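You operate a simulated robot arm through the tools that you are given. There is no shell and no other tool. Be economical: measure what you need, move in short steps, check, and stop when the job is done.

You run a simulated robot arm. Do the job below in one go: nothing can be reset, and whatever is moved stays where it is left.

Task
Riddle the lumpy sand into the tub, dust the core box and close it.
Fine: tub half full or more; dust before closing, then tighten the clamp; riddle and shaker go back. Set down upright: blue dust shaker.

It is judged by the outcome, as a careful person would: the job done as asked, and still so three seconds after it is handed in. It fails if anything else is knocked over, pushed out of place, dropped, spilled or broken.

Robot
A 7-joint arm with a two-finger parallel gripper, fixed in place. Base frame: the origin is at the foot of the arm, x ahead of it, y to its left, z up; the work surface is at about z = 800. Readings come in mm, degrees, newtons and seconds.
With the tool pointing down near the work surface it reaches from about 300 to 700 mm from the base axis. Its first joint turns from -66.0 to 66.0 degrees. Payload 1.57 kg.
The tool frame sits at the grasp point between the pads (the TCP): z along the fingers, y along the line on which they close. The tips reach 30 mm beyond it. The gripper opens to 110 mm. The fingers are 24 mm wide and 12 mm thick; the gripper's body (48 by 112 mm) begins 78 mm behind the TCP.
Orientation is told as [roll, pitch, yaw] about the base's x, y, z axes, in that order, counted from this pose: with the fingers straight down and closing along the base's y, the tool's x points along the base's -x, its y along +y and its z along -z.

Tools
- The arm moves only by the tool arm_command. Its argument "series" is text: rows parted by semicolons, each of 7 numbers parted by spaces: the turn, a rotation vector about the tool's x, y, z in degrees, then the shift along the tool's x, y, z in m, then the gripper command, from -1 (shut) to 1 (fully open), values between in proportion. In form: rx ry rz x y z hand; .... A call has 1 to 12 rows; each row is the pose to reach, as a shift and turn from the pose commanded when the call began, along the tool's axes at that moment. Each row takes 0.2 s and may step no farther than 50 mm and 8.6 degrees from the row before; otherwise, or with a gripper value out of range, the whole call is refused. Where a pose cannot be reached the arm comes as near as it can. A force on the tool above 50 N (or 10 N above the force at the start of the call, whichever is more), or a blocked arm, ends the call early, and 0.2 s more pass. The fingers move at their own pace (about 108 mm/s each) and stop on an object; they squeeze with about 40 N. The grip force told is the motor's: it shows also when the fingers shut on nothing. Time passes only in rows, and 0.2 s behind the last, so rows that repeat a pose let the fingers close. It gives the time, the measured TCP pose, the force on the tool (base axes), the opening and the grip force at its end, in the units of the frame above (readings bear some noise), with the torque about the TCP (base axes, N m) and any sound that the robot's microphone picked up.
- Cameras (640 x 400 px; columns grow to the right, rows downward): "scene" is fixed at [168.7, -399.1, 1394.2]; the picture's right is [0.73, -0.68, 0.00], its down [-0.44, -0.47, -0.76] and it looks along [0.52, 0.56, -0.65] (base axes); focal length 245 px, centre (320, 200). "wrist" rides on the gripper at [70, 16, -141] in the tool frame; the picture's right is [-0.23, 0.97, 0.00], its down [-0.86, -0.20, -0.48] and it looks along [-0.47, -0.11, 0.88] (tool axes); focal length 222 px, centre (320, 200). There is no depth. A picture from a camera that has moved, and an enlarged one, comes with that camera's place and axes in the base frame and with its lens.
- get_image(camera): a new picture of that camera. No time passes.
- inspect(camera, box): a new picture of the part [left, top, right, bottom] of that camera's present view, enlarged. No time passes.
- finish_job(): hands the job in; it is judged then, once.

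Go step by step. Nothing tells you positions but the pictures and the camera data: compare them with the known pose of the tool, close in by small moves and look again before you grip or let go. The budget is 120 turns and 64 pictures, counting those below and the enlarged ones. Unless the task says otherwise, let go and move clear before handing in, and close with one line.

The tools are called after "Call:" as name(argument=value, ...) on one line, values as JSON. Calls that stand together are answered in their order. arm_command: Moves the arm, as the interface text tells. Its arguments: {"type":"object","properties":{"series":{"type":"string"}},"required":["series"]} The other tools are called the same way: get_image (camera) takes a picture; inspect (camera, box) takes an enlarged picture of a part of a camera's view; finish_job () hands the job in.

At the start:

```text
time: 0.0
ee_pos: [413.1, -64.4, 1215.1]
orientation: [0.0, 0.0, 0.0]
contact_force: [0.1, 1.0, 0.1]
wrist_torque: [-0.01, -0.01, 0.0]
width: 110.0
grasp_force: 0.3
```

scene: 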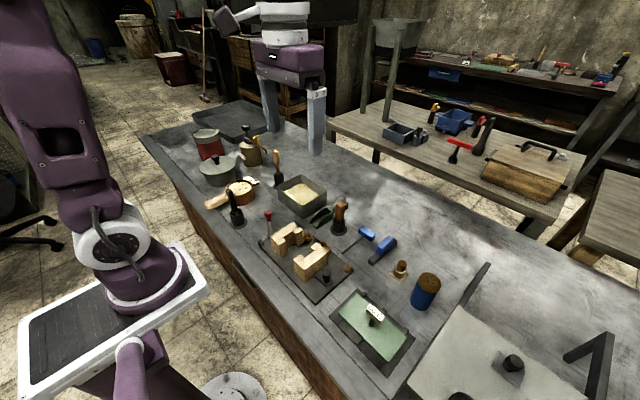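
wrist: 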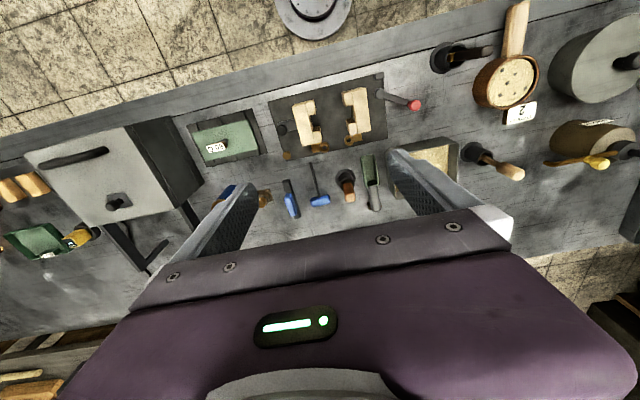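

The bench carries a core box in two halves on a plate, a riddle (wooden-handled sieve) holding lumpy sand, a tub, and a blue shaker. I'll enlarge the pictures to identify them properly.

Call:
inspect(camera="scene", box=[180, 120, 360, 232])

Call:
inspect(camera="scene", box=[250, 200, 450, 325])

Call:
inspect(camera="wrist", box=[180, 60, 400, 220])

Call:
inspect(camera="wrist", box=[380, 0, 640, 190])

```text
3.56 times, centred on (270, 176) of scene
camera zoom: at [168.7, -399.1, 1394.2], right [0.73, -0.68, 0.0], down [-0.44, -0.47, -0.76], along [0.52, 0.56, -0.65], focal length 872 px, centre (498, 285)
```

zoom: 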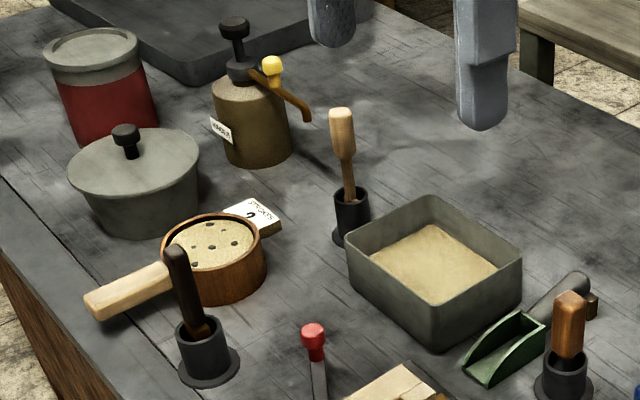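

```text
3.20 times, centred on (350, 262) of scene
camera zoom: at [168.7, -399.1, 1394.2], right [0.73, -0.68, 0.0], down [-0.44, -0.47, -0.76], along [0.52, 0.56, -0.65], focal length 785 px, centre (224, 0)
```

zoom: 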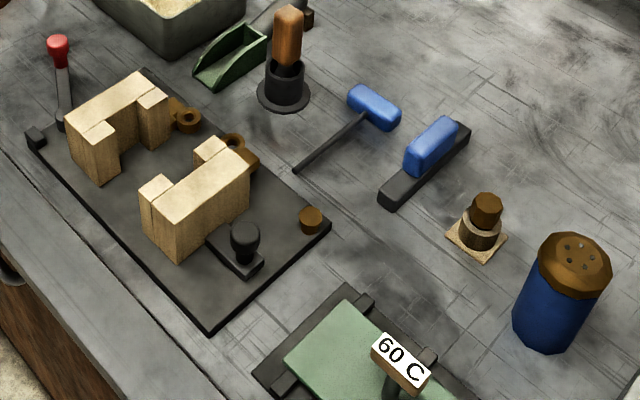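

```text
2.50 times, centred on (290, 140) of wrist
camera zoom: at [343.4, -47.1, 1355.8], right [0.23, 0.97, 0.0], down [0.86, -0.2, 0.48], along [0.47, -0.11, -0.88], focal length 555 px, centre (395, 350)
```

zoom: 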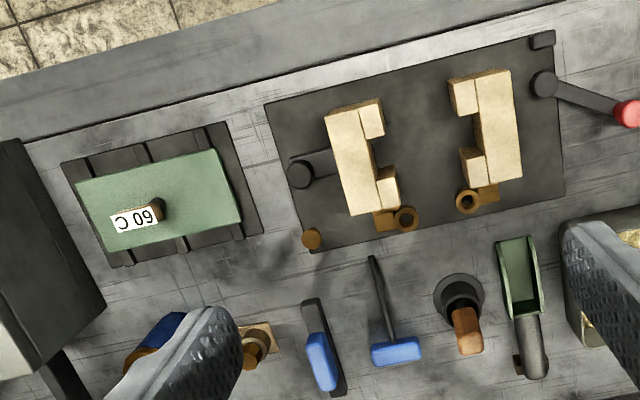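

```text
2.11 times, centred on (510, 95) of wrist
camera zoom: at [343.4, -47.1, 1355.8], right [0.23, 0.97, 0.0], down [0.86, -0.2, 0.48], along [0.47, -0.11, -0.88], focal length 468 px, centre (-80, 421)
```

zoom: 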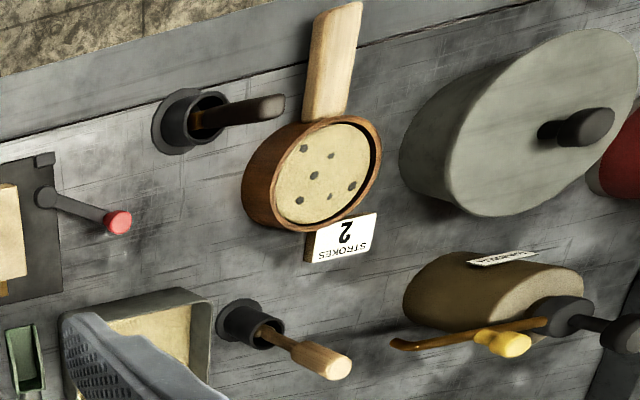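

The riddle sits at about (434, 312) with its handle running to about (310, 325) at z≈840. The tub is at about (591, 148) with its rim at z≈865. I'll go above the handle and look again.

Call:
arm_command(series="0 0 1 0.005 0.038 0.020 0.09; 0 0 2 0.010 0.077 0.040 0.09; 0 0 3 0.015 0.115 0.060 0.09; 0 0 4 0.020 0.154 0.080 0.09; 0 0 5 0.025 0.192 0.100 0.09; 0 0 6 0.030 0.230 0.120 0.09; 0 0 6.5 0.035 0.269 0.140 0.09; 0 0 6.5 0.041 0.307 0.160 0.09; 0 0 6.5 0.046 0.346 0.180 0.09; 0 0 6.5 0.051 0.384 0.205 0.09; 0 0 6.5 0.051 0.384 0.205 0.09")

Call:
get_image(camera="wrist")

Call:
get_image(camera="scene")

```text
time: 2.4
ee_pos: [363.0, 322.5, 1008.6]
orientation: [-0.1, 0.0, -6.4]
contact_force: [0.9, 0.5, 0.5]
wrist_torque: [0.0, 0.0, -0.05]
width: 59.9
grasp_force: 0.1
```

```text
57 pictures are left
camera wrist: at [295.2, 347.0, 1149.5], right [0.34, 0.94, 0.0], down [0.83, -0.29, 0.48], along [0.45, -0.16, -0.88], focal length 222 px, centre (320, 200)
```

wrist: 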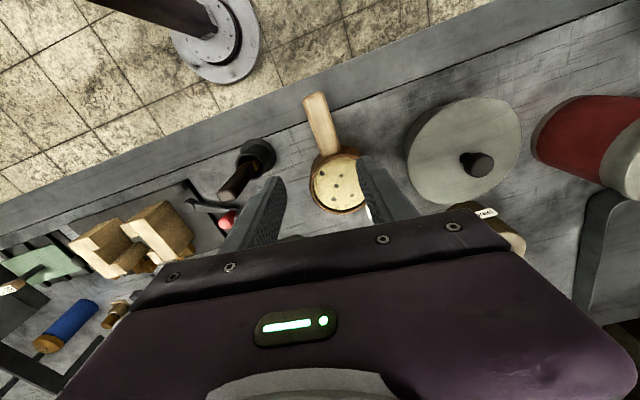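

```text
56 pictures are left
```

scene: 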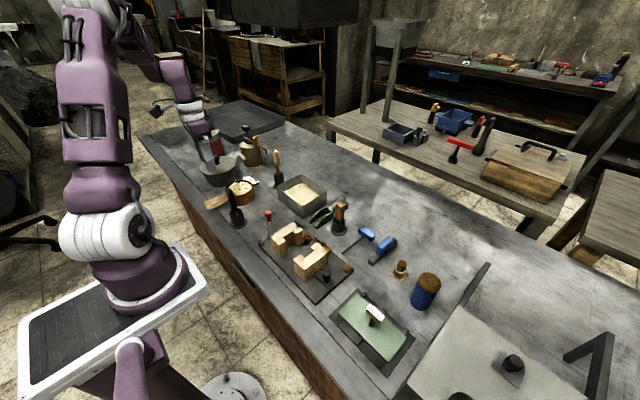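

The new view puts the riddle rim at about z=838 and the handle line at y≈331. I'll correct for that and lower part way, then look again.

Call:
arm_command(series="0 0 -1 0.004 0.008 0.03 0.09; 0 0 -2 0.004 0.008 0.07 0.09; 0 0 -2.5 0.004 0.008 0.11 0.09; 0 0 -2.5 0.004 0.008 0.11 0.09")

Call:
inspect(camera="wrist", box=[200, 60, 440, 230])

Call:
inspect(camera="scene", box=[160, 100, 340, 250])

```text
time: 3.4
ee_pos: [357.9, 329.8, 899.2]
orientation: [0.0, 0.0, -3.8]
contact_force: [0.6, -0.4, 0.3]
wrist_torque: [0.02, -0.02, -0.02]
width: 60.0
grasp_force: 0.0
```

```text
2.35 times, centred on (320, 145) of wrist
camera zoom: at [289.4, 351.1, 1039.1], right [0.29, 0.96, 0.0], down [0.84, -0.26, 0.48], along [0.46, -0.14, -0.88], focal length 523 px, centre (320, 329)
```

zoom: 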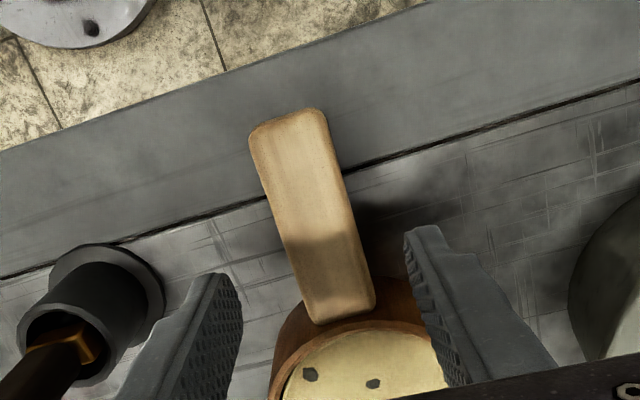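

```text
2.67 times, centred on (250, 175) of scene
camera zoom: at [168.7, -399.1, 1394.2], right [0.73, -0.68, 0.0], down [-0.44, -0.47, -0.76], along [0.52, 0.56, -0.65], focal length 654 px, centre (507, 267)
```

zoom: 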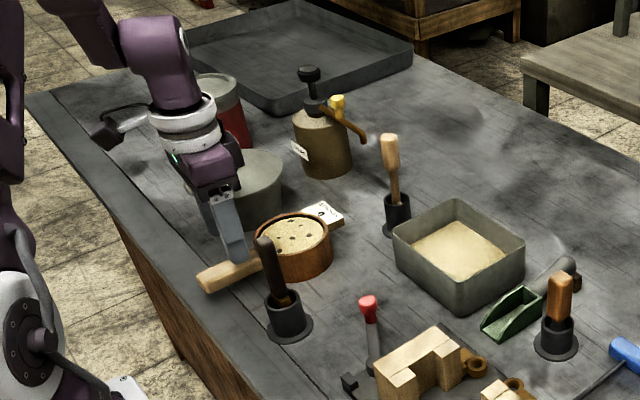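

The handle runs between the fingers. I'll lower to z≈834 and close.

Call:
arm_command(series="0 0 0 -0.002 0.002 0.03 0.09; 0 0 0 -0.002 0.002 0.05 0.09; 0 0 0 -0.002 0.002 0.065 0.09; 0 0 0 -0.002 0.002 0.065 0.09; 0 0 0 -0.002 0.002 0.065 -1; 0 0 0 -0.002 0.002 0.065 -1; 0 0 0 -0.002 0.002 0.065 -1; 0 0 0 -0.002 0.002 0.065 -1")

Call:
inspect(camera="wrist", box=[200, 60, 440, 230])

```text
time: 5.2
ee_pos: [360.6, 330.2, 833.7]
orientation: [0.0, 0.1, -4.1]
contact_force: [-0.4, 1.0, -0.2]
wrist_torque: [0.07, 0.01, 0.06]
width: 29.9
grasp_force: 39.1
```

```text
2.35 times, centred on (320, 145) of wrist
camera zoom: at [292.5, 352.4, 974.8], right [0.29, 0.96, 0.0], down [0.84, -0.26, 0.48], along [0.46, -0.14, -0.88], focal length 523 px, centre (320, 329)
```

zoom: 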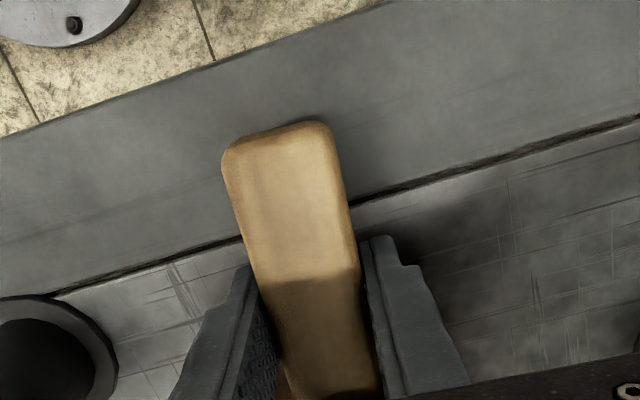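

The handle is gripped with an opening of 30 mm. Now I'll lift straight up, gently.

Call:
arm_command(series="0 0 0 0 0 -0.005 -1; 0 0 0 0 0 -0.015 -1; 0 0 0 0 0 -0.030 -1; 0 0 0 0 0 -0.045 -1; 0 0 0 0 0 -0.060 -1; 0 0 0 0 0 -0.075 -1; 0 0 0 0 0 -0.090 -1; 0 0 0 0 0 -0.105 -1; 0 0 0 0 0 -0.120 -1; 0 0 0 0 0 -0.135 -1; 0 0 0 0 0 -0.145 -1; 0 0 0 0 0 -0.150 -1")

Call:
inspect(camera="scene", box=[160, 100, 340, 250])

```text
time: 7.8
ee_pos: [360.3, 330.6, 984.1]
orientation: [0.0, -0.1, -3.9]
contact_force: [-0.5, 0.0, -4.4]
wrist_torque: [-0.01, 0.2, 0.02]
width: 29.9
grasp_force: 39.4
```

```text
2.67 times, centred on (250, 175) of scene
camera zoom: at [168.8, -399.1, 1394.2], right [0.73, -0.68, 0.0], down [-0.44, -0.47, -0.76], along [0.52, 0.56, -0.65], focal length 654 px, centre (507, 267)
```

zoom: 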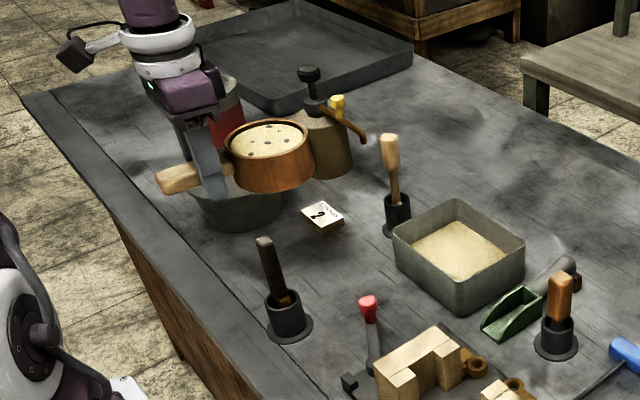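

The riddle is held level and no sand is leaking. I'll carry it slowly over to the tub.

Call:
arm_command(series="0 0 0 -0.005 -0.005 0 -1; 0 0 0 -0.018 -0.018 0 -1; 0 0 0 -0.034 -0.035 0 -1; 0 0 0 -0.050 -0.052 0 -1; 0 0 0 -0.066 -0.069 0 -1; 0 0 0 -0.082 -0.086 0 -1; 0 0 0 -0.098 -0.103 0 -1; 0 0 0 -0.114 -0.120 0 -1; 0 0 0 -0.130 -0.137 0 -1; 0 0 0 -0.146 -0.153 0 -1; 0 0 0 -0.158 -0.165 0 -1; 0 0 0 -0.163 -0.170 0 -1")

Call:
get_image(camera="wrist")

Call:
inspect(camera="scene", box=[220, 100, 400, 250])

```text
time: 10.4
ee_pos: [511.9, 148.8, 985.2]
orientation: [0.0, 0.0, -3.8]
contact_force: [0.2, -0.6, -5.1]
wrist_torque: [0.02, 0.19, 0.0]
width: 29.8
grasp_force: 39.4
```

```text
51 pictures are left
camera wrist: at [443.5, 171.4, 1126.2], right [0.29, 0.96, 0.0], down [0.84, -0.26, 0.48], along [0.46, -0.14, -0.88], focal length 222 px, centre (320, 200)
```

wrist: 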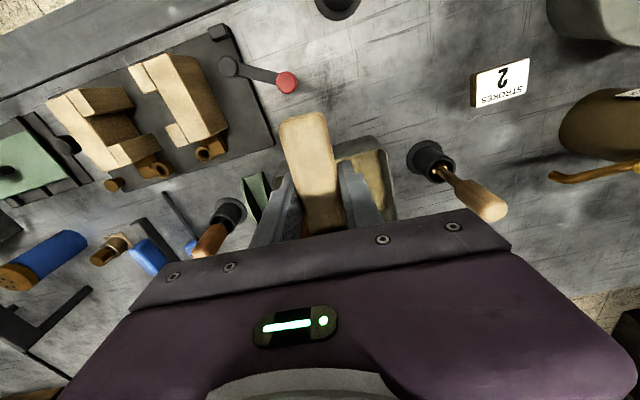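

```text
2.67 times, centred on (310, 175) of scene
camera zoom: at [168.8, -399.1, 1394.2], right [0.73, -0.68, 0.0], down [-0.44, -0.47, -0.76], along [0.52, 0.56, -0.65], focal length 654 px, centre (347, 267)
```

zoom: 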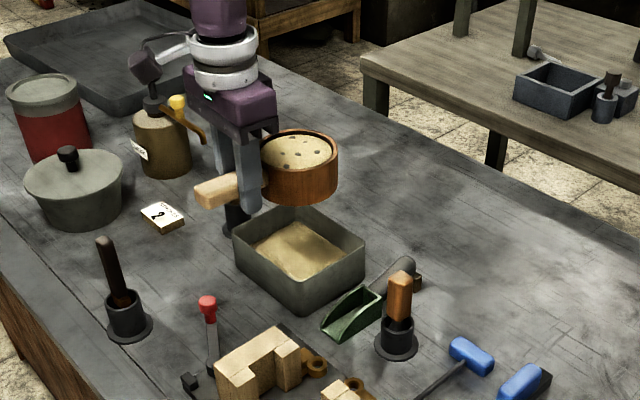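

The tub centre comes out at about (590, 156). I'll centre the riddle over it and lower it to just above the rim.

Call:
arm_command(series="0 0 0 -0.003 0.005 0.010 -1; 0 0 0 -0.0055 0.0115 0.025 -1; 0 0 0 -0.0055 0.0115 0.040 -1; 0 0 0 -0.0055 0.0115 0.055 -1; 0 0 0 -0.0055 0.0115 0.065 -1; 0 0 0 -0.0055 0.0115 0.068 -1")

Call:
inspect(camera="scene", box=[250, 140, 370, 240])

Call:
inspect(camera="wrist", box=[200, 60, 520, 260])

```text
time: 11.8
ee_pos: [518.1, 161.4, 917.2]
orientation: [0.0, 0.0, -4.0]
contact_force: [0.5, -0.1, -4.6]
wrist_torque: [0.02, 0.2, 0.0]
width: 29.7
grasp_force: 38.9
```

```text
4.00 times, centred on (310, 190) of scene
camera zoom: at [168.8, -399.1, 1394.2], right [0.73, -0.68, 0.0], down [-0.44, -0.47, -0.76], along [0.52, 0.56, -0.65], focal length 982 px, centre (360, 240)
```

zoom: 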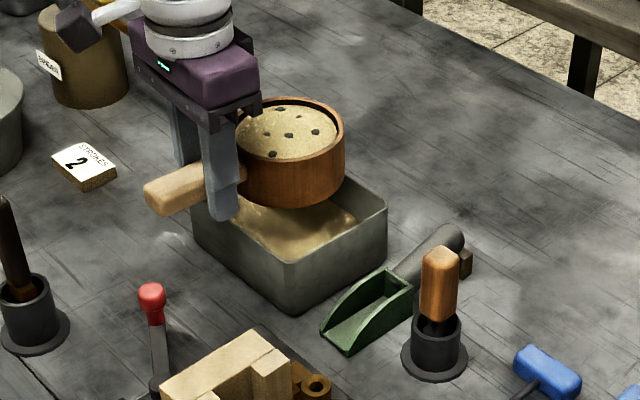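

```text
2.00 times, centred on (360, 160) of wrist
camera zoom: at [450.0, 182.2, 1057.3], right [0.29, 0.96, 0.0], down [0.84, -0.26, 0.48], along [0.46, -0.14, -0.88], focal length 444 px, centre (240, 280)
```

zoom: 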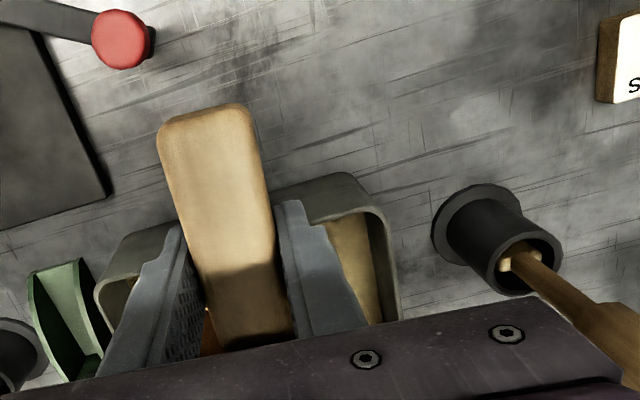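

The riddle is centred over the tub. I'll give it two back-and-forth strokes and look at the result.

Call:
arm_command(series="0 0 0 0.014 0 0 -1; 0 0 0 -0.014 0 0 -1; 0 0 0 0.014 0 0 -1; 0 0 0 -0.014 0 0 -1; 0 0 0 0 0 0 -1; 0 0 0 0 0 0 -1")

Call:
inspect(camera="scene", box=[250, 140, 370, 240])

```text
time: 13.2
ee_pos: [517.9, 160.5, 916.1]
orientation: [0.1, 0.0, -4.0]
contact_force: [0.0, -0.2, -4.5]
wrist_torque: [0.03, 0.2, 0.01]
width: 29.6
grasp_force: 39.3
```

```text
4.00 times, centred on (310, 190) of scene
camera zoom: at [168.8, -399.1, 1394.2], right [0.73, -0.68, 0.0], down [-0.44, -0.47, -0.76], along [0.52, 0.56, -0.65], focal length 982 px, centre (360, 240)
```

zoom: 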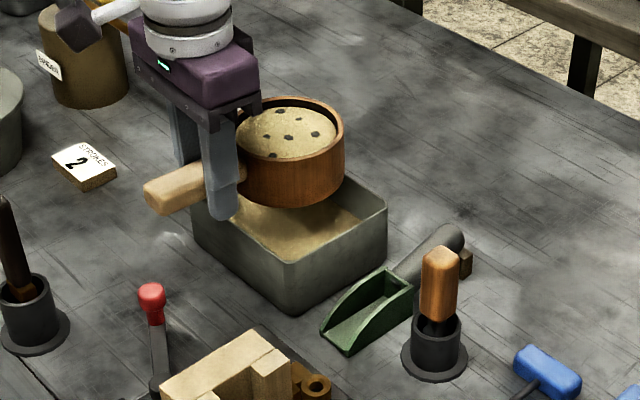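

The sand in the riddle has gone down a little, so it is passing through. I'll keep shaking.

Call:
arm_command(series="0 0 0 0.016 0 0 -1; 0 0 0 -0.014 0 0 -1; 0 0 0 0.016 0 0 -1; 0 0 0 -0.014 0 0 -1; 0 0 0 0.016 0 0 -1; 0 0 0 -0.014 0 0 -1; 0 0 0 0.016 0 0 -1; 0 0 0 -0.014 0 0 -1; 0 0 0 0.016 0 0 -1; 0 0 0 -0.014 0 0 -1; 0 0 0 0 0 0 -1; 0 0 0 0 0 0 -1")

Call:
inspect(camera="scene", box=[250, 140, 370, 240])

```text
time: 15.8
ee_pos: [516.1, 161.1, 918.3]
orientation: [0.1, 0.0, -3.8]
contact_force: [-0.8, 0.0, -2.4]
wrist_torque: [0.03, 0.17, 0.03]
width: 29.9
grasp_force: 39.1
```

```text
4.00 times, centred on (310, 190) of scene
camera zoom: at [168.8, -399.1, 1394.2], right [0.73, -0.68, 0.0], down [-0.44, -0.47, -0.76], along [0.52, 0.56, -0.65], focal length 982 px, centre (360, 240)
```

zoom: 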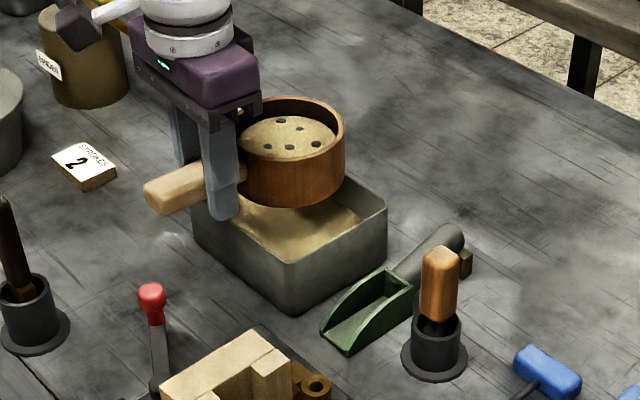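

The level keeps falling, so I'll do another two rounds of shaking.

Call:
arm_command(series="0 0 0 0.016 0 0 -1; 0 0 0 -0.014 0 0 -1; 0 0 0 0.016 0 0 -1; 0 0 0 -0.014 0 0 -1; 0 0 0 0.016 0 0 -1; 0 0 0 -0.014 0 0 -1; 0 0 0 0.016 0 0 -1; 0 0 0 -0.014 0 0 -1; 0 0 0 0.016 0 0 -1; 0 0 0 -0.014 0 0 -1; 0 0 0 0.016 0 0 -1; 0 0 0 0 0 0 -1")

Call:
arm_command(series="0 0 0 0.016 0 0 -1; 0 0 0 -0.014 0 0 -1; 0 0 0 0.016 0 0 -1; 0 0 0 -0.014 0 0 -1; 0 0 0 0.016 0 0 -1; 0 0 0 -0.014 0 0 -1; 0 0 0 0.016 0 0 -1; 0 0 0 -0.014 0 0 -1; 0 0 0 0.016 0 0 -1; 0 0 0 -0.014 0 0 -1; 0 0 0 0.016 0 0 -1; 0 0 0 0 0 0 -1")

Call:
inspect(camera="scene", box=[250, 140, 370, 240])

```text
time: 18.4
ee_pos: [515.6, 159.2, 918.4]
orientation: [-0.1, 0.0, -3.9]
contact_force: [-0.4, 0.1, -2.5]
wrist_torque: [0.02, 0.14, 0.02]
width: 29.8
grasp_force: 39.0
```

```text
time: 21.0
ee_pos: [518.8, 160.7, 917.5]
orientation: [0.0, 0.0, -3.9]
contact_force: [0.2, 0.2, -3.3]
wrist_torque: [-0.01, 0.15, 0.02]
width: 29.6
grasp_force: 39.3
```

```text
4.00 times, centred on (310, 190) of scene
camera zoom: at [168.8, -399.1, 1394.2], right [0.73, -0.68, 0.0], down [-0.44, -0.47, -0.76], along [0.52, 0.56, -0.65], focal length 982 px, centre (360, 240)
```

zoom: 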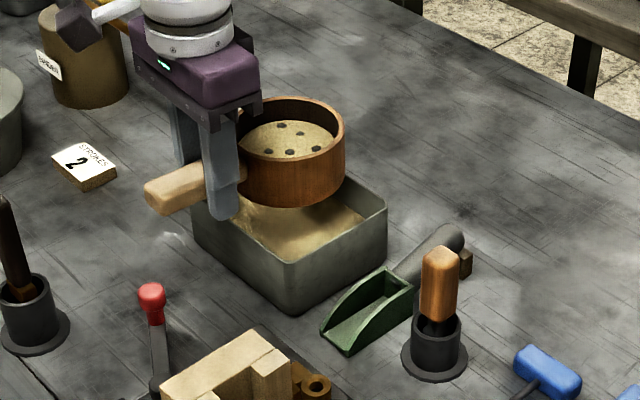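

The tub is filling and the riddle is getting lighter. I'll continue until only the lumps are left.

Call:
arm_command(series="0 0 0 0.018 0 0 -1; 0 0 0 -0.014 0 0 -1; 0 0 0 0.018 0 0 -1; 0 0 0 -0.014 0 0 -1; 0 0 0 0.018 0 0 -1; 0 0 0 -0.014 0 0 -1; 0 0 0 0.018 0 0 -1; 0 0 0 -0.014 0 0 -1; 0 0 0 0.018 0 0 -1; 0 0 0 -0.014 0 0 -1; 0 0 0 0.018 0 0 -1; 0 0 0 0 0 0 -1")

Call:
arm_command(series="0 0 0 0.018 0 0 -1; 0 0 0 -0.014 0 0 -1; 0 0 0 0.018 0 0 -1; 0 0 0 -0.014 0 0 -1; 0 0 0 0.018 0 0 -1; 0 0 0 -0.014 0 0 -1; 0 0 0 0.018 0 0 -1; 0 0 0 -0.014 0 0 -1; 0 0 0 0.018 0 0 -1; 0 0 0 -0.014 0 0 -1; 0 0 0 0.018 0 0 -1; 0 0 0 0 0 0 -1")

Call:
arm_command(series="0 0 0 0.018 0 0 -1; 0 0 0 -0.014 0 0 -1; 0 0 0 0.018 0 0 -1; 0 0 0 -0.014 0 0 -1; 0 0 0 0.018 0 0 -1; 0 0 0 -0.014 0 0 -1; 0 0 0 0.018 0 0 -1; 0 0 0 -0.014 0 0 -1; 0 0 0 0.018 0 0 -1; 0 0 0 -0.014 0 0 -1; 0 0 0 0.018 0 0 -1; 0 0 0 0 0 0 -1")

Call:
inspect(camera="scene", box=[250, 140, 370, 240])

```text
time: 23.6
ee_pos: [517.1, 159.5, 917.5]
orientation: [0.0, 0.0, -3.8]
contact_force: [0.5, 0.0, -2.5]
wrist_torque: [0.0, 0.14, -0.03]
width: 29.6
grasp_force: 38.8
```

```text
time: 26.2
ee_pos: [518.9, 160.9, 916.7]
orientation: [0.0, 0.0, -4.0]
contact_force: [0.2, -0.1, -2.8]
wrist_torque: [-0.04, 0.14, 0.02]
width: 29.7
grasp_force: 39.2
```

```text
time: 28.8
ee_pos: [515.8, 161.6, 916.9]
orientation: [0.0, -0.1, -3.9]
contact_force: [1.0, -0.1, -3.5]
wrist_torque: [-0.02, 0.16, -0.01]
width: 29.8
grasp_force: 39.3
```

```text
4.00 times, centred on (310, 190) of scene
camera zoom: at [168.8, -399.1, 1394.2], right [0.73, -0.68, 0.0], down [-0.44, -0.47, -0.76], along [0.52, 0.56, -0.65], focal length 982 px, centre (360, 240)
```

zoom: 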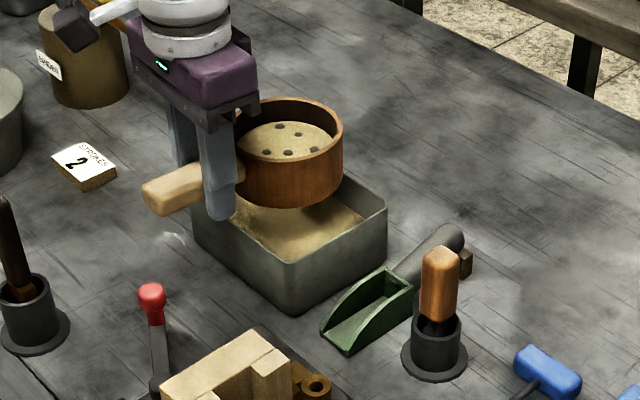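

The sand level has stopped changing. I'll lift the riddle and draw it aside to see the tub.

Call:
arm_command(series="0 0 0 0 0 -0.010 -1; 0 0 0 0 0 -0.025 -1; 0 0 0 0 0 -0.040 -1; 0 0 0 0 0 -0.055 -1; 0 0 0 0 0 -0.068 -1; 0 0 0 0.006 0.003 -0.068 -1; 0 0 0 0.022 0.015 -0.068 -1; 0 0 0 0.038 0.030 -0.068 -1; 0 0 0 0.054 0.047 -0.068 -1; 0 0 0 0.070 0.064 -0.068 -1; 0 0 0 0.080 0.074 -0.068 -1; 0 0 0 0.084 0.078 -0.068 -1")

Call:
inspect(camera="scene", box=[220, 120, 360, 240])

```text
time: 31.4
ee_pos: [437.2, 244.1, 985.4]
orientation: [0.1, 0.1, -3.9]
contact_force: [-0.1, -1.3, -3.4]
wrist_torque: [0.04, 0.15, -0.01]
width: 29.7
grasp_force: 39.5
```

```text
3.33 times, centred on (290, 180) of scene
camera zoom: at [168.8, -399.1, 1394.2], right [0.73, -0.68, 0.0], down [-0.44, -0.47, -0.76], along [0.52, 0.56, -0.65], focal length 818 px, centre (420, 267)
```

zoom: 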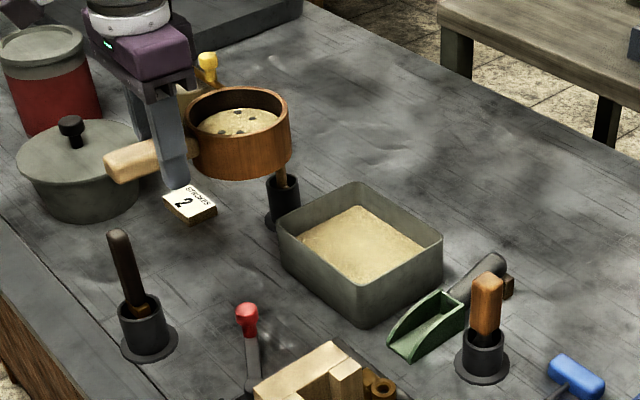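

The level needs a more careful measurement, so I'll zoom in on the tub and the riddle.

Call:
inspect(camera="scene", box=[274, 168, 324, 218])

Call:
inspect(camera="scene", box=[250, 135, 310, 185])

```text
8.00 times, centred on (299, 193) of scene
camera zoom: at [168.8, -399.1, 1394.2], right [0.73, -0.68, 0.0], down [-0.44, -0.47, -0.76], along [0.52, 0.56, -0.65], focal length 1963 px, centre (488, 256)
```

zoom: 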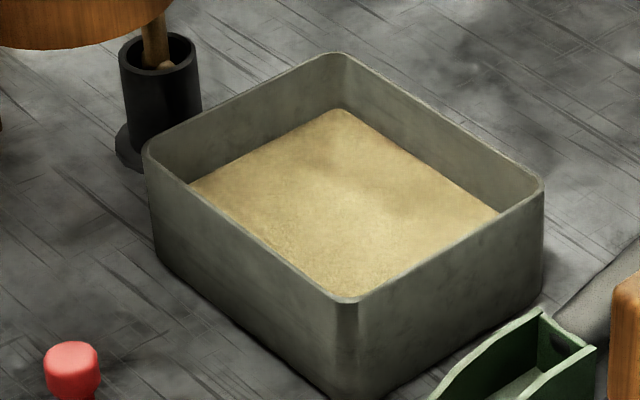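

```text
8.00 times, centred on (280, 160) of scene
camera zoom: at [168.8, -399.1, 1394.2], right [0.73, -0.68, 0.0], down [-0.44, -0.47, -0.76], along [0.52, 0.56, -0.65], focal length 1963 px, centre (640, 520)
```

zoom: 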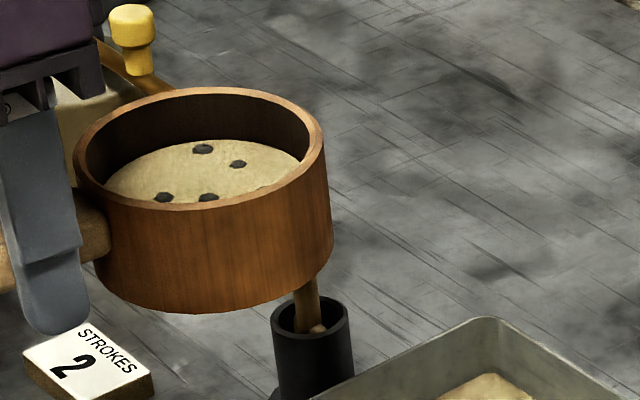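

The tub looks only about 40–45% full, and the riddle still holds about half its sand. I'll take it back over the tub and try other shaking directions.

Call:
arm_command(series="0 0 0 -0.004 -0.004 0 -1; 0 0 0 -0.014 -0.014 0 -1; 0 0 0 -0.030 -0.031 0 -1; 0 0 0 -0.046 -0.048 0 -1; 0 0 0 -0.062 -0.063 0 -1; 0 0 0 -0.078 -0.075 0 -1; 0 0 0 -0.084 -0.078 0 -1; 0 0 0 -0.084 -0.078 0.018 -1; 0 0 0 -0.084 -0.078 0.036 -1; 0 0 0 -0.084 -0.078 0.054 -1; 0 0 0 -0.084 -0.078 0.066 -1; 0 0 0 -0.084 -0.078 0.068 -1")

Call:
arm_command(series="0 0 0 0 0.014 0 -1; 0 0 0 0 -0.014 0 -1; 0 0 0 0 0.014 0 -1; 0 0 0 0 -0.014 0 -1; 0 0 0 0 0.014 0 -1; 0 0 0 0 -0.014 0 -1; 0 0 0 0 0.014 0 -1; 0 0 0 0 -0.014 0 -1; 0 0 0 0 0.014 0 -1; 0 0 0 0 -0.014 0 -1; 0 0 0 0 0 0 -1; 0 0 0 0 0 0 -1")

Call:
inspect(camera="scene", box=[250, 140, 370, 240])

```text
time: 34.0
ee_pos: [518.9, 159.4, 916.0]
orientation: [0.0, -0.1, -4.0]
contact_force: [0.1, -0.7, -3.7]
wrist_torque: [0.0, 0.13, 0.04]
width: 29.6
grasp_force: 39.3
```

```text
time: 36.6
ee_pos: [516.9, 158.6, 918.8]
orientation: [0.0, 0.0, -3.9]
contact_force: [0.0, -0.7, -1.7]
wrist_torque: [0.04, 0.14, 0.0]
width: 29.7
grasp_force: 39.2
```

```text
4.00 times, centred on (310, 190) of scene
camera zoom: at [168.8, -399.1, 1394.2], right [0.73, -0.68, 0.0], down [-0.44, -0.47, -0.76], along [0.52, 0.56, -0.65], focal length 982 px, centre (360, 240)
```

zoom: 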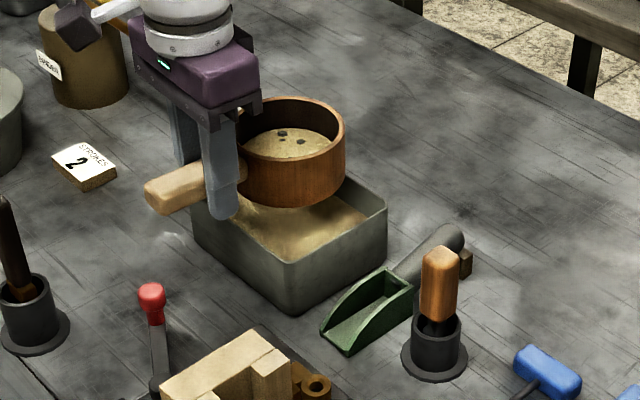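

Sideways strokes move the sand much better, so I'll carry on that way.

Call:
arm_command(series="0 0 0 0 0.014 0 -1; 0 0 0 0 -0.014 0 -1; 0 0 0 0 0.014 0 -1; 0 0 0 0 -0.014 0 -1; 0 0 0 0 0.014 0 -1; 0 0 0 0 -0.014 0 -1; 0 0 0 0 0.014 0 -1; 0 0 0 0 -0.014 0 -1; 0 0 0 0 0.014 0 -1; 0 0 0 0 -0.014 0 -1; 0 0 0 0 0 0 -1; 0 0 0 0 0 0 -1")

Call:
arm_command(series="0 0 0 0 0.014 0 -1; 0 0 0 0 -0.014 0 -1; 0 0 0 0 0.014 0 -1; 0 0 0 0 -0.014 0 -1; 0 0 0 0 0.014 0 -1; 0 0 0 0 -0.014 0 -1; 0 0 0 0 0.014 0 -1; 0 0 0 0 -0.014 0 -1; 0 0 0 0 0.014 0 -1; 0 0 0 0 -0.014 0 -1; 0 0 0 0 0 0 -1; 0 0 0 0 0 0 -1")

Call:
inspect(camera="scene", box=[250, 140, 370, 240])

```text
time: 39.2
ee_pos: [520.2, 159.9, 918.8]
orientation: [0.0, 0.0, -4.0]
contact_force: [-0.1, 0.4, -2.6]
wrist_torque: [0.0, 0.08, -0.01]
width: 29.5
grasp_force: 39.4
```

```text
time: 41.8
ee_pos: [517.4, 160.7, 917.5]
orientation: [-0.1, 0.0, -3.9]
contact_force: [0.3, 0.1, -1.9]
wrist_torque: [0.02, 0.08, 0.04]
width: 29.6
grasp_force: 39.2
```

```text
4.00 times, centred on (310, 190) of scene
camera zoom: at [168.8, -399.1, 1394.2], right [0.73, -0.68, 0.0], down [-0.44, -0.47, -0.76], along [0.52, 0.56, -0.65], focal length 982 px, centre (360, 240)
```

zoom: 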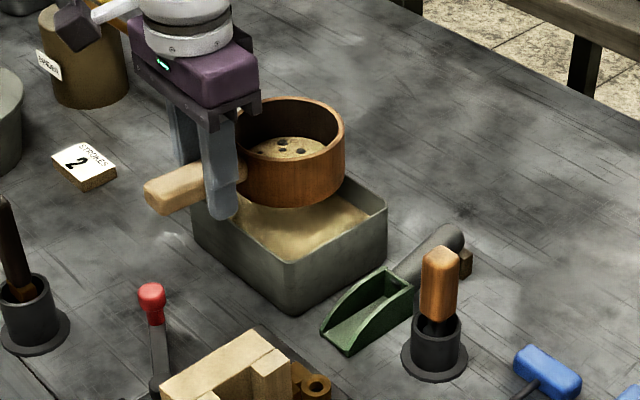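

The riddle is nearly empty. Two more rounds should finish it.

Call:
arm_command(series="0 0 0 0 0.014 0 -1; 0 0 0 0 -0.014 0 -1; 0 0 0 0 0.014 0 -1; 0 0 0 0 -0.014 0 -1; 0 0 0 0 0.014 0 -1; 0 0 0 0 -0.014 0 -1; 0 0 0 0 0.014 0 -1; 0 0 0 0 -0.014 0 -1; 0 0 0 0 0.014 0 -1; 0 0 0 0 -0.014 0 -1; 0 0 0 0 0 0 -1; 0 0 0 0 0 0 -1")

Call:
arm_command(series="0 0 0 0 0.014 0 -1; 0 0 0 0 -0.014 0 -1; 0 0 0 0 0.014 0 -1; 0 0 0 0 -0.014 0 -1; 0 0 0 0 0.014 0 -1; 0 0 0 0 -0.014 0 -1; 0 0 0 0 0.014 0 -1; 0 0 0 0 -0.014 0 -1; 0 0 0 0 0.014 0 -1; 0 0 0 0 -0.014 0 -1; 0 0 0 0 0 0 -1; 0 0 0 0 0 0 -1")

Call:
arm_command(series="0 0 0 0 0 -0.010 -1; 0 0 0 0 0 -0.025 -1; 0 0 0 0 0 -0.040 -1; 0 0 0 0 0 -0.055 -1; 0 0 0 0 0 -0.068 -1; 0 0 0 0.006 0.003 -0.068 -1; 0 0 0 0.022 0.015 -0.068 -1; 0 0 0 0.038 0.030 -0.068 -1; 0 0 0 0.054 0.047 -0.068 -1; 0 0 0 0.070 0.064 -0.068 -1; 0 0 0 0.080 0.074 -0.068 -1; 0 0 0 0.084 0.078 -0.068 -1")

Call:
inspect(camera="scene", box=[250, 140, 330, 220])

```text
time: 44.4
ee_pos: [518.1, 162.2, 916.9]
orientation: [0.0, -0.1, -3.9]
contact_force: [-0.6, -0.5, -2.4]
wrist_torque: [-0.01, 0.08, 0.01]
width: 29.8
grasp_force: 39.1
```

```text
time: 47.0
ee_pos: [517.8, 160.3, 919.0]
orientation: [0.0, 0.0, -3.9]
contact_force: [0.2, 0.2, -2.4]
wrist_torque: [0.05, 0.13, -0.03]
width: 29.6
grasp_force: 39.5
```

```text
time: 49.6
ee_pos: [438.6, 244.2, 985.0]
orientation: [0.0, 0.1, -3.8]
contact_force: [0.4, 0.3, -3.2]
wrist_torque: [0.0, 0.12, -0.03]
width: 29.8
grasp_force: 39.4
```

```text
5.00 times, centred on (290, 180) of scene
camera zoom: at [168.8, -399.1, 1394.2], right [0.73, -0.68, 0.0], down [-0.44, -0.47, -0.76], along [0.52, 0.56, -0.65], focal length 1227 px, centre (470, 300)
```

zoom: 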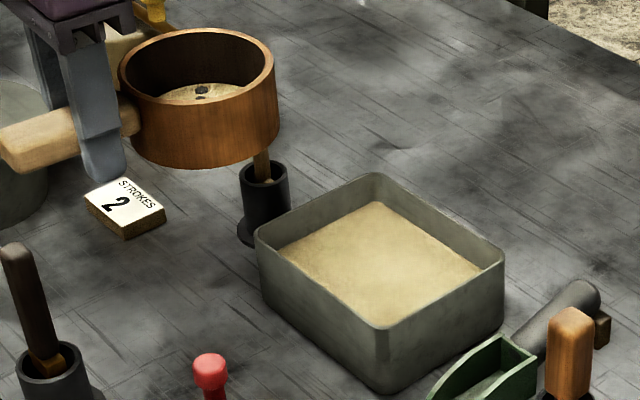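

The tub now reads about half. I'll riddle out the last of the sand to get a margin.

Call:
arm_command(series="0 0 0 -0.004 -0.004 0 -1; 0 0 0 -0.014 -0.014 0 -1; 0 0 0 -0.030 -0.031 0 -1; 0 0 0 -0.046 -0.048 0 -1; 0 0 0 -0.062 -0.063 0 -1; 0 0 0 -0.078 -0.075 0 -1; 0 0 0 -0.084 -0.078 0 -1; 0 0 0 -0.084 -0.078 0.018 -1; 0 0 0 -0.084 -0.078 0.036 -1; 0 0 0 -0.084 -0.078 0.054 -1; 0 0 0 -0.084 -0.078 0.066 -1; 0 0 0 -0.084 -0.078 0.068 -1")

Call:
arm_command(series="0 0 0 0 0.016 0 -1; 0 0 0 0 -0.016 0 -1; 0 0 0 0 0.016 0 -1; 0 0 0 0 -0.016 0 -1; 0 0 0 0 0.016 0 -1; 0 0 0 0 -0.016 0 -1; 0 0 0 0 0.016 0 -1; 0 0 0 0 -0.016 0 -1; 0 0 0 0 0.016 0 -1; 0 0 0 0 -0.016 0 -1; 0 0 0 0 0 0 -1; 0 0 0 0 0 0 -1")

Call:
arm_command(series="0 0 0 0 0.016 0 -1; 0 0 0 0 -0.016 0 -1; 0 0 0 0 0.016 0 -1; 0 0 0 0 -0.016 0 -1; 0 0 0 0 0.016 0 -1; 0 0 0 0 -0.016 0 -1; 0 0 0 0 0.016 0 -1; 0 0 0 0 -0.016 0 -1; 0 0 0 0 0.016 0 -1; 0 0 0 0 -0.016 0 -1; 0 0 0 0 0 0 -1; 0 0 0 0 0 0 -1")

Call:
arm_command(series="0 0 0 0 0.016 0 -1; 0 0 0 0 -0.016 0 -1; 0 0 0 0 0.016 0 -1; 0 0 0 0 -0.016 0 -1; 0 0 0 0 0.016 0 -1; 0 0 0 0 -0.016 0 -1; 0 0 0 0 0.016 0 -1; 0 0 0 0 -0.016 0 -1; 0 0 0 0 0.016 0 -1; 0 0 0 0 -0.016 0 -1; 0 0 0 0 0 0 -1; 0 0 0 0 0 0 -1")

Call:
arm_command(series="0 0 0 0 0 -0.010 -1; 0 0 0 0 0 -0.025 -1; 0 0 0 0 0 -0.040 -1; 0 0 0 0 0 -0.055 -1; 0 0 0 0 0 -0.068 -1; 0 0 0 0.006 0.003 -0.068 -1; 0 0 0 0.022 0.015 -0.068 -1; 0 0 0 0.038 0.030 -0.068 -1; 0 0 0 0.054 0.047 -0.068 -1; 0 0 0 0.070 0.064 -0.068 -1; 0 0 0 0.080 0.074 -0.068 -1; 0 0 0 0.084 0.078 -0.068 -1")

Call:
inspect(camera="scene", box=[274, 168, 324, 218])

Call:
inspect(camera="scene", box=[250, 135, 310, 185])

```text
time: 52.2
ee_pos: [516.5, 160.0, 917.0]
orientation: [0.0, 0.0, -4.0]
contact_force: [-0.2, -0.7, -2.0]
wrist_torque: [0.01, 0.09, 0.0]
width: 29.8
grasp_force: 39.0
```

```text
time: 54.8
ee_pos: [518.7, 159.5, 917.3]
orientation: [-0.1, -0.1, -3.9]
contact_force: [0.6, 0.3, -2.0]
wrist_torque: [0.01, 0.1, 0.0]
width: 29.7
grasp_force: 39.6
```

```text
time: 57.4
ee_pos: [518.0, 159.7, 917.9]
orientation: [0.0, 0.1, -3.9]
contact_force: [-0.4, -0.4, -2.6]
wrist_torque: [-0.02, 0.09, 0.0]
width: 29.7
grasp_force: 39.2
```

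```text
time: 60.0
ee_pos: [517.6, 161.0, 917.4]
orientation: [0.0, 0.1, -3.9]
contact_force: [0.5, 0.4, -2.6]
wrist_torque: [0.01, 0.08, -0.02]
width: 29.9
grasp_force: 39.5
```

```text
time: 62.6
ee_pos: [439.1, 243.4, 984.0]
orientation: [0.0, 0.1, -3.8]
contact_force: [0.1, 0.1, -2.7]
wrist_torque: [0.01, 0.11, -0.01]
width: 29.6
grasp_force: 39.4
```

```text
8.00 times, centred on (299, 193) of scene
camera zoom: at [168.8, -399.1, 1394.2], right [0.73, -0.68, 0.0], down [-0.44, -0.47, -0.76], along [0.52, 0.56, -0.65], focal length 1963 px, centre (488, 256)
```

zoom: 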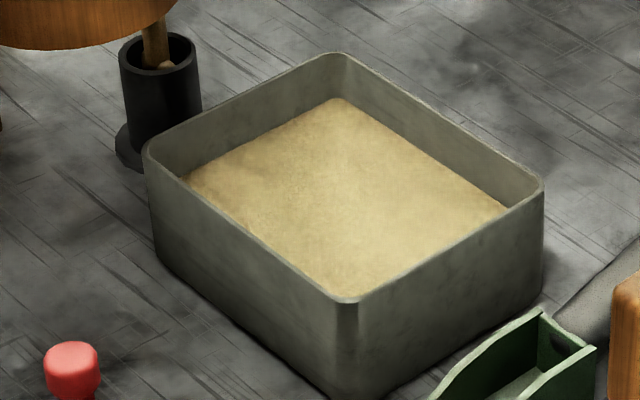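

```text
8.00 times, centred on (280, 160) of scene
camera zoom: at [168.8, -399.1, 1394.2], right [0.73, -0.68, 0.0], down [-0.44, -0.47, -0.76], along [0.52, 0.56, -0.65], focal length 1963 px, centre (640, 520)
```

zoom: 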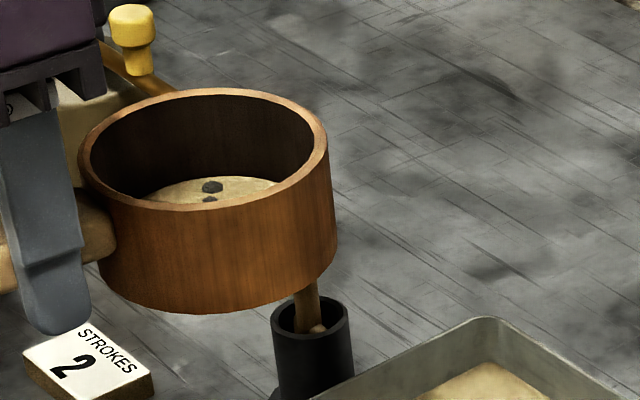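

The riddle now holds a thin layer with the lumps. Changing stroke direction helped before, so I'll try one round of lengthwise and circular strokes.

Call:
arm_command(series="0 0 0 -0.004 -0.004 0 -1; 0 0 0 -0.014 -0.014 0 -1; 0 0 0 -0.030 -0.031 0 -1; 0 0 0 -0.046 -0.048 0 -1; 0 0 0 -0.062 -0.063 0 -1; 0 0 0 -0.078 -0.075 0 -1; 0 0 0 -0.084 -0.078 0 -1; 0 0 0 -0.084 -0.078 0.018 -1; 0 0 0 -0.084 -0.078 0.036 -1; 0 0 0 -0.084 -0.078 0.054 -1; 0 0 0 -0.084 -0.078 0.066 -1; 0 0 0 -0.084 -0.078 0.068 -1")

Call:
arm_command(series="0 0 0 0.016 0 0 -1; 0 0 0 -0.016 0 0 -1; 0 0 0 0.016 0 0 -1; 0 0 0 -0.016 0 0 -1; 0 0 0 0.016 0 0 -1; 0 0 0 -0.016 0 0 -1; 0 0 0 0.016 0 0 -1; 0 0 0 -0.016 0 0 -1; 0 0 0 0.016 0 0 -1; 0 0 0 -0.016 0 0 -1; 0 0 0 0 0 0 -1; 0 0 0 0 0 0 -1")

Call:
arm_command(series="0 0 0 0.014 0.010 0 -1; 0 0 0 -0.014 -0.010 0 -1; 0 0 0 0.014 -0.010 0 -1; 0 0 0 -0.014 0.010 0 -1; 0 0 0 0.014 0.010 0 -1; 0 0 0 -0.014 -0.010 0 -1; 0 0 0 0.014 -0.010 0 -1; 0 0 0 -0.014 0.010 0 -1; 0 0 0 0 0.016 0 -1; 0 0 0 0 -0.016 0 -1; 0 0 0 0 0 0 -1; 0 0 0 0 0 0 -1")

Call:
arm_command(series="0 0 0 0 0 -0.010 -1; 0 0 0 0 0 -0.025 -1; 0 0 0 0 0 -0.040 -1; 0 0 0 0 0 -0.055 -1; 0 0 0 0 0 -0.068 -1; 0 0 0 0.006 0.003 -0.068 -1; 0 0 0 0.022 0.015 -0.068 -1; 0 0 0 0.038 0.030 -0.068 -1; 0 0 0 0.054 0.047 -0.068 -1; 0 0 0 0.070 0.064 -0.068 -1; 0 0 0 0.080 0.074 -0.068 -1; 0 0 0 0.084 0.078 -0.068 -1")

Call:
inspect(camera="scene", box=[274, 168, 324, 218])

Call:
inspect(camera="scene", box=[250, 135, 310, 185])

```text
time: 65.2
ee_pos: [517.4, 159.7, 916.0]
orientation: [0.0, 0.0, -4.0]
contact_force: [0.1, 1.0, -2.5]
wrist_torque: [0.02, 0.12, -0.03]
width: 29.8
grasp_force: 39.1
```

```text
time: 67.8
ee_pos: [516.7, 159.1, 919.7]
orientation: [0.0, 0.1, -3.9]
contact_force: [0.1, -0.5, -1.5]
wrist_torque: [0.01, 0.1, 0.0]
width: 29.7
grasp_force: 38.9
```

```text
time: 70.4
ee_pos: [518.7, 160.0, 918.1]
orientation: [0.0, 0.1, -3.8]
contact_force: [1.0, 0.2, -2.0]
wrist_torque: [-0.02, 0.08, 0.02]
width: 29.6
grasp_force: 39.3
```

```text
time: 73.0
ee_pos: [439.7, 244.2, 985.0]
orientation: [0.0, 0.0, -3.9]
contact_force: [1.0, 0.1, -2.6]
wrist_torque: [0.04, 0.12, 0.0]
width: 30.0
grasp_force: 39.1
```

```text
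8.00 times, centred on (299, 193) of scene
camera zoom: at [168.8, -399.1, 1394.2], right [0.73, -0.68, 0.0], down [-0.44, -0.47, -0.76], along [0.52, 0.56, -0.65], focal length 1963 px, centre (488, 256)
```

zoom: 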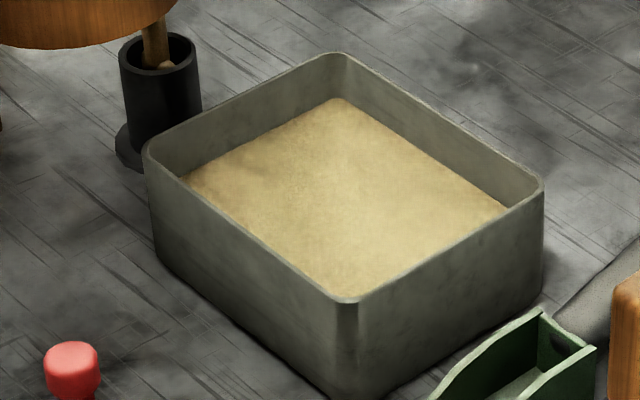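

```text
8.00 times, centred on (280, 160) of scene
camera zoom: at [168.8, -399.1, 1394.2], right [0.73, -0.68, 0.0], down [-0.44, -0.47, -0.76], along [0.52, 0.56, -0.65], focal length 1963 px, centre (640, 520)
```

zoom: 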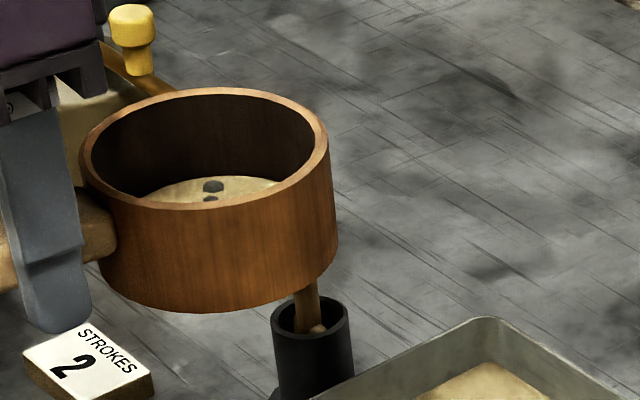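

Nothing changed, so all the fine sand has passed and only the lumps remain. I'll return the riddle to its place, retracing the path exactly.

Call:
arm_command(series="0 0 0 0.006 0.005 0 -1; 0 0 0 0.022 0.020 0 -1; 0 0 0 0.040 0.038 0 -1; 0 0 0 0.058 0.056 0 -1; 0 0 0 0.074 0.071 0 -1; 0 0 0 0.0825 0.079 0 -1; 0 0 0 0.0845 0.0805 0 -1; 0 0 0 0.0845 0.0805 0 -1")

Call:
arm_command(series="0 0 0 0 0 0.010 -1; 0 0 0 0 0 0.030 -1; 0 0 0 0 0 0.050 -1; 0 0 0 0 0 0.070 -1; 0 0 0 0 0 0.090 -1; 0 0 0 0 0 0.110 -1; 0 0 0 0 0 0.125 -1; 0 0 0 0 0 0.137 -1; 0 0 0 0 0 0.144 -1; 0 0 0 0 0 0.148 -1; 0 0 0 0 0 0.150 -1; 0 0 0 0 0 0.150 -1")

Call:
inspect(camera="scene", box=[160, 100, 340, 250])

```text
time: 74.8
ee_pos: [360.7, 330.2, 985.4]
orientation: [0.1, 0.0, -3.8]
contact_force: [0.1, 0.1, -1.8]
wrist_torque: [0.01, 0.1, 0.03]
width: 29.8
grasp_force: 39.4
```

```text
time: 77.4
ee_pos: [361.6, 330.5, 836.1]
orientation: [0.1, 0.0, -4.0]
contact_force: [-3.7, -0.5, 9.4]
wrist_torque: [-0.13, -1.27, -0.13]
width: 29.4
grasp_force: 39.3
```

```text
2.67 times, centred on (250, 175) of scene
camera zoom: at [168.5, -399.2, 1394.2], right [0.73, -0.68, 0.0], down [-0.44, -0.47, -0.76], along [0.52, 0.56, -0.65], focal length 654 px, centre (507, 267)
```

zoom: 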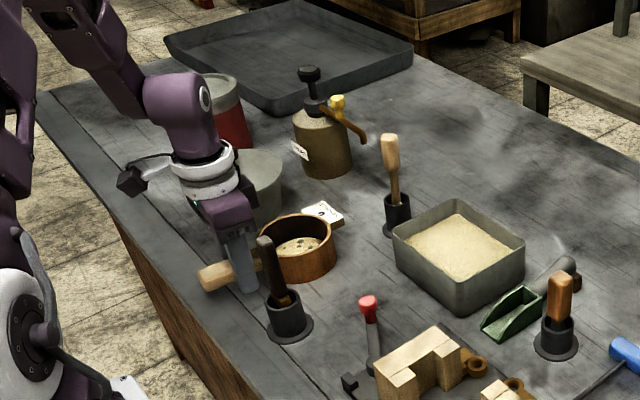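

The riddle is down and touching with a light press. I'll ease off 1 mm, open and rise clear.

Call:
arm_command(series="0 0 0 0 0 -0.0015 -1; 0 0 0 0 0 -0.0015 -0.2; 0 0 0 0 0 -0.0015 0.09; 0 0 0 0 0 -0.0015 0.09; 0 0 0 0 0 -0.02 0.09; 0 0 0 0 0 -0.05 0.09; 0 0 0 0 0 -0.09 0.09; 0 0 0 0 0 -0.13 0.09; 0 0 0 0 0 -0.17 0.09; 0 0 0 0 0 -0.20 0.09")

Call:
inspect(camera="scene", box=[160, 100, 340, 250])

```text
time: 79.6
ee_pos: [361.3, 329.4, 1037.5]
orientation: [-0.1, -0.1, -4.0]
contact_force: [-0.5, -0.5, -0.3]
wrist_torque: [-0.01, 0.02, 0.0]
width: 60.1
grasp_force: 0.1
```

```text
2.67 times, centred on (250, 175) of scene
camera zoom: at [168.7, -399.1, 1394.2], right [0.73, -0.68, 0.0], down [-0.44, -0.47, -0.76], along [0.52, 0.56, -0.65], focal length 654 px, centre (507, 267)
```

zoom: 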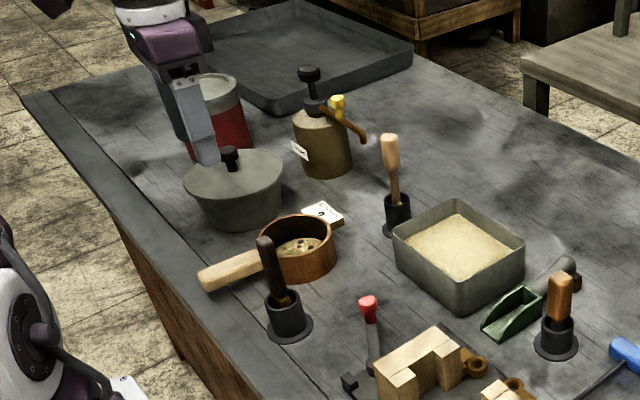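

The riddle is back and released. Next is the shaker, at about (552, -350) and roughly 95 mm tall. I'll swing over there at a safe height, turning the wrist toward it.

Call:
arm_command(series="0 0 2 -0.012 -0.050 -0.003 0.5; 0 0 5 -0.024 -0.098 -0.006 0.5; 0 0 8 -0.036 -0.146 -0.010 0.5; 0 0 11 -0.048 -0.194 -0.014 0.5; 0 0 14 -0.060 -0.242 -0.018 0.5; 0 0 17 -0.072 -0.290 -0.020 0.5; 0 0 20 -0.084 -0.338 -0.022 0.5; 0 0 22 -0.096 -0.386 -0.024 0.5; 0 0 24 -0.108 -0.434 -0.026 0.5; 0 0 26 -0.120 -0.482 -0.028 0.5; 0 0 28 -0.130 -0.530 -0.030 0.5; 0 0 28 -0.133 -0.545 -0.030 0.5")

Call:
get_image(camera="wrist")

```text
refused: row 1 steps farther than a row can; nothing moved
```

```text
31 pictures are left
camera wrist: at [293.0, 351.2, 1178.5], right [0.29, 0.96, 0.0], down [0.84, -0.26, 0.48], along [0.46, -0.14, -0.88], focal length 222 px, centre (320, 200)
```

wrist: 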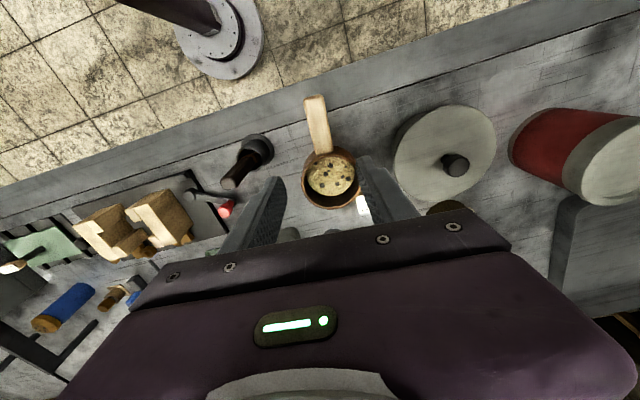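

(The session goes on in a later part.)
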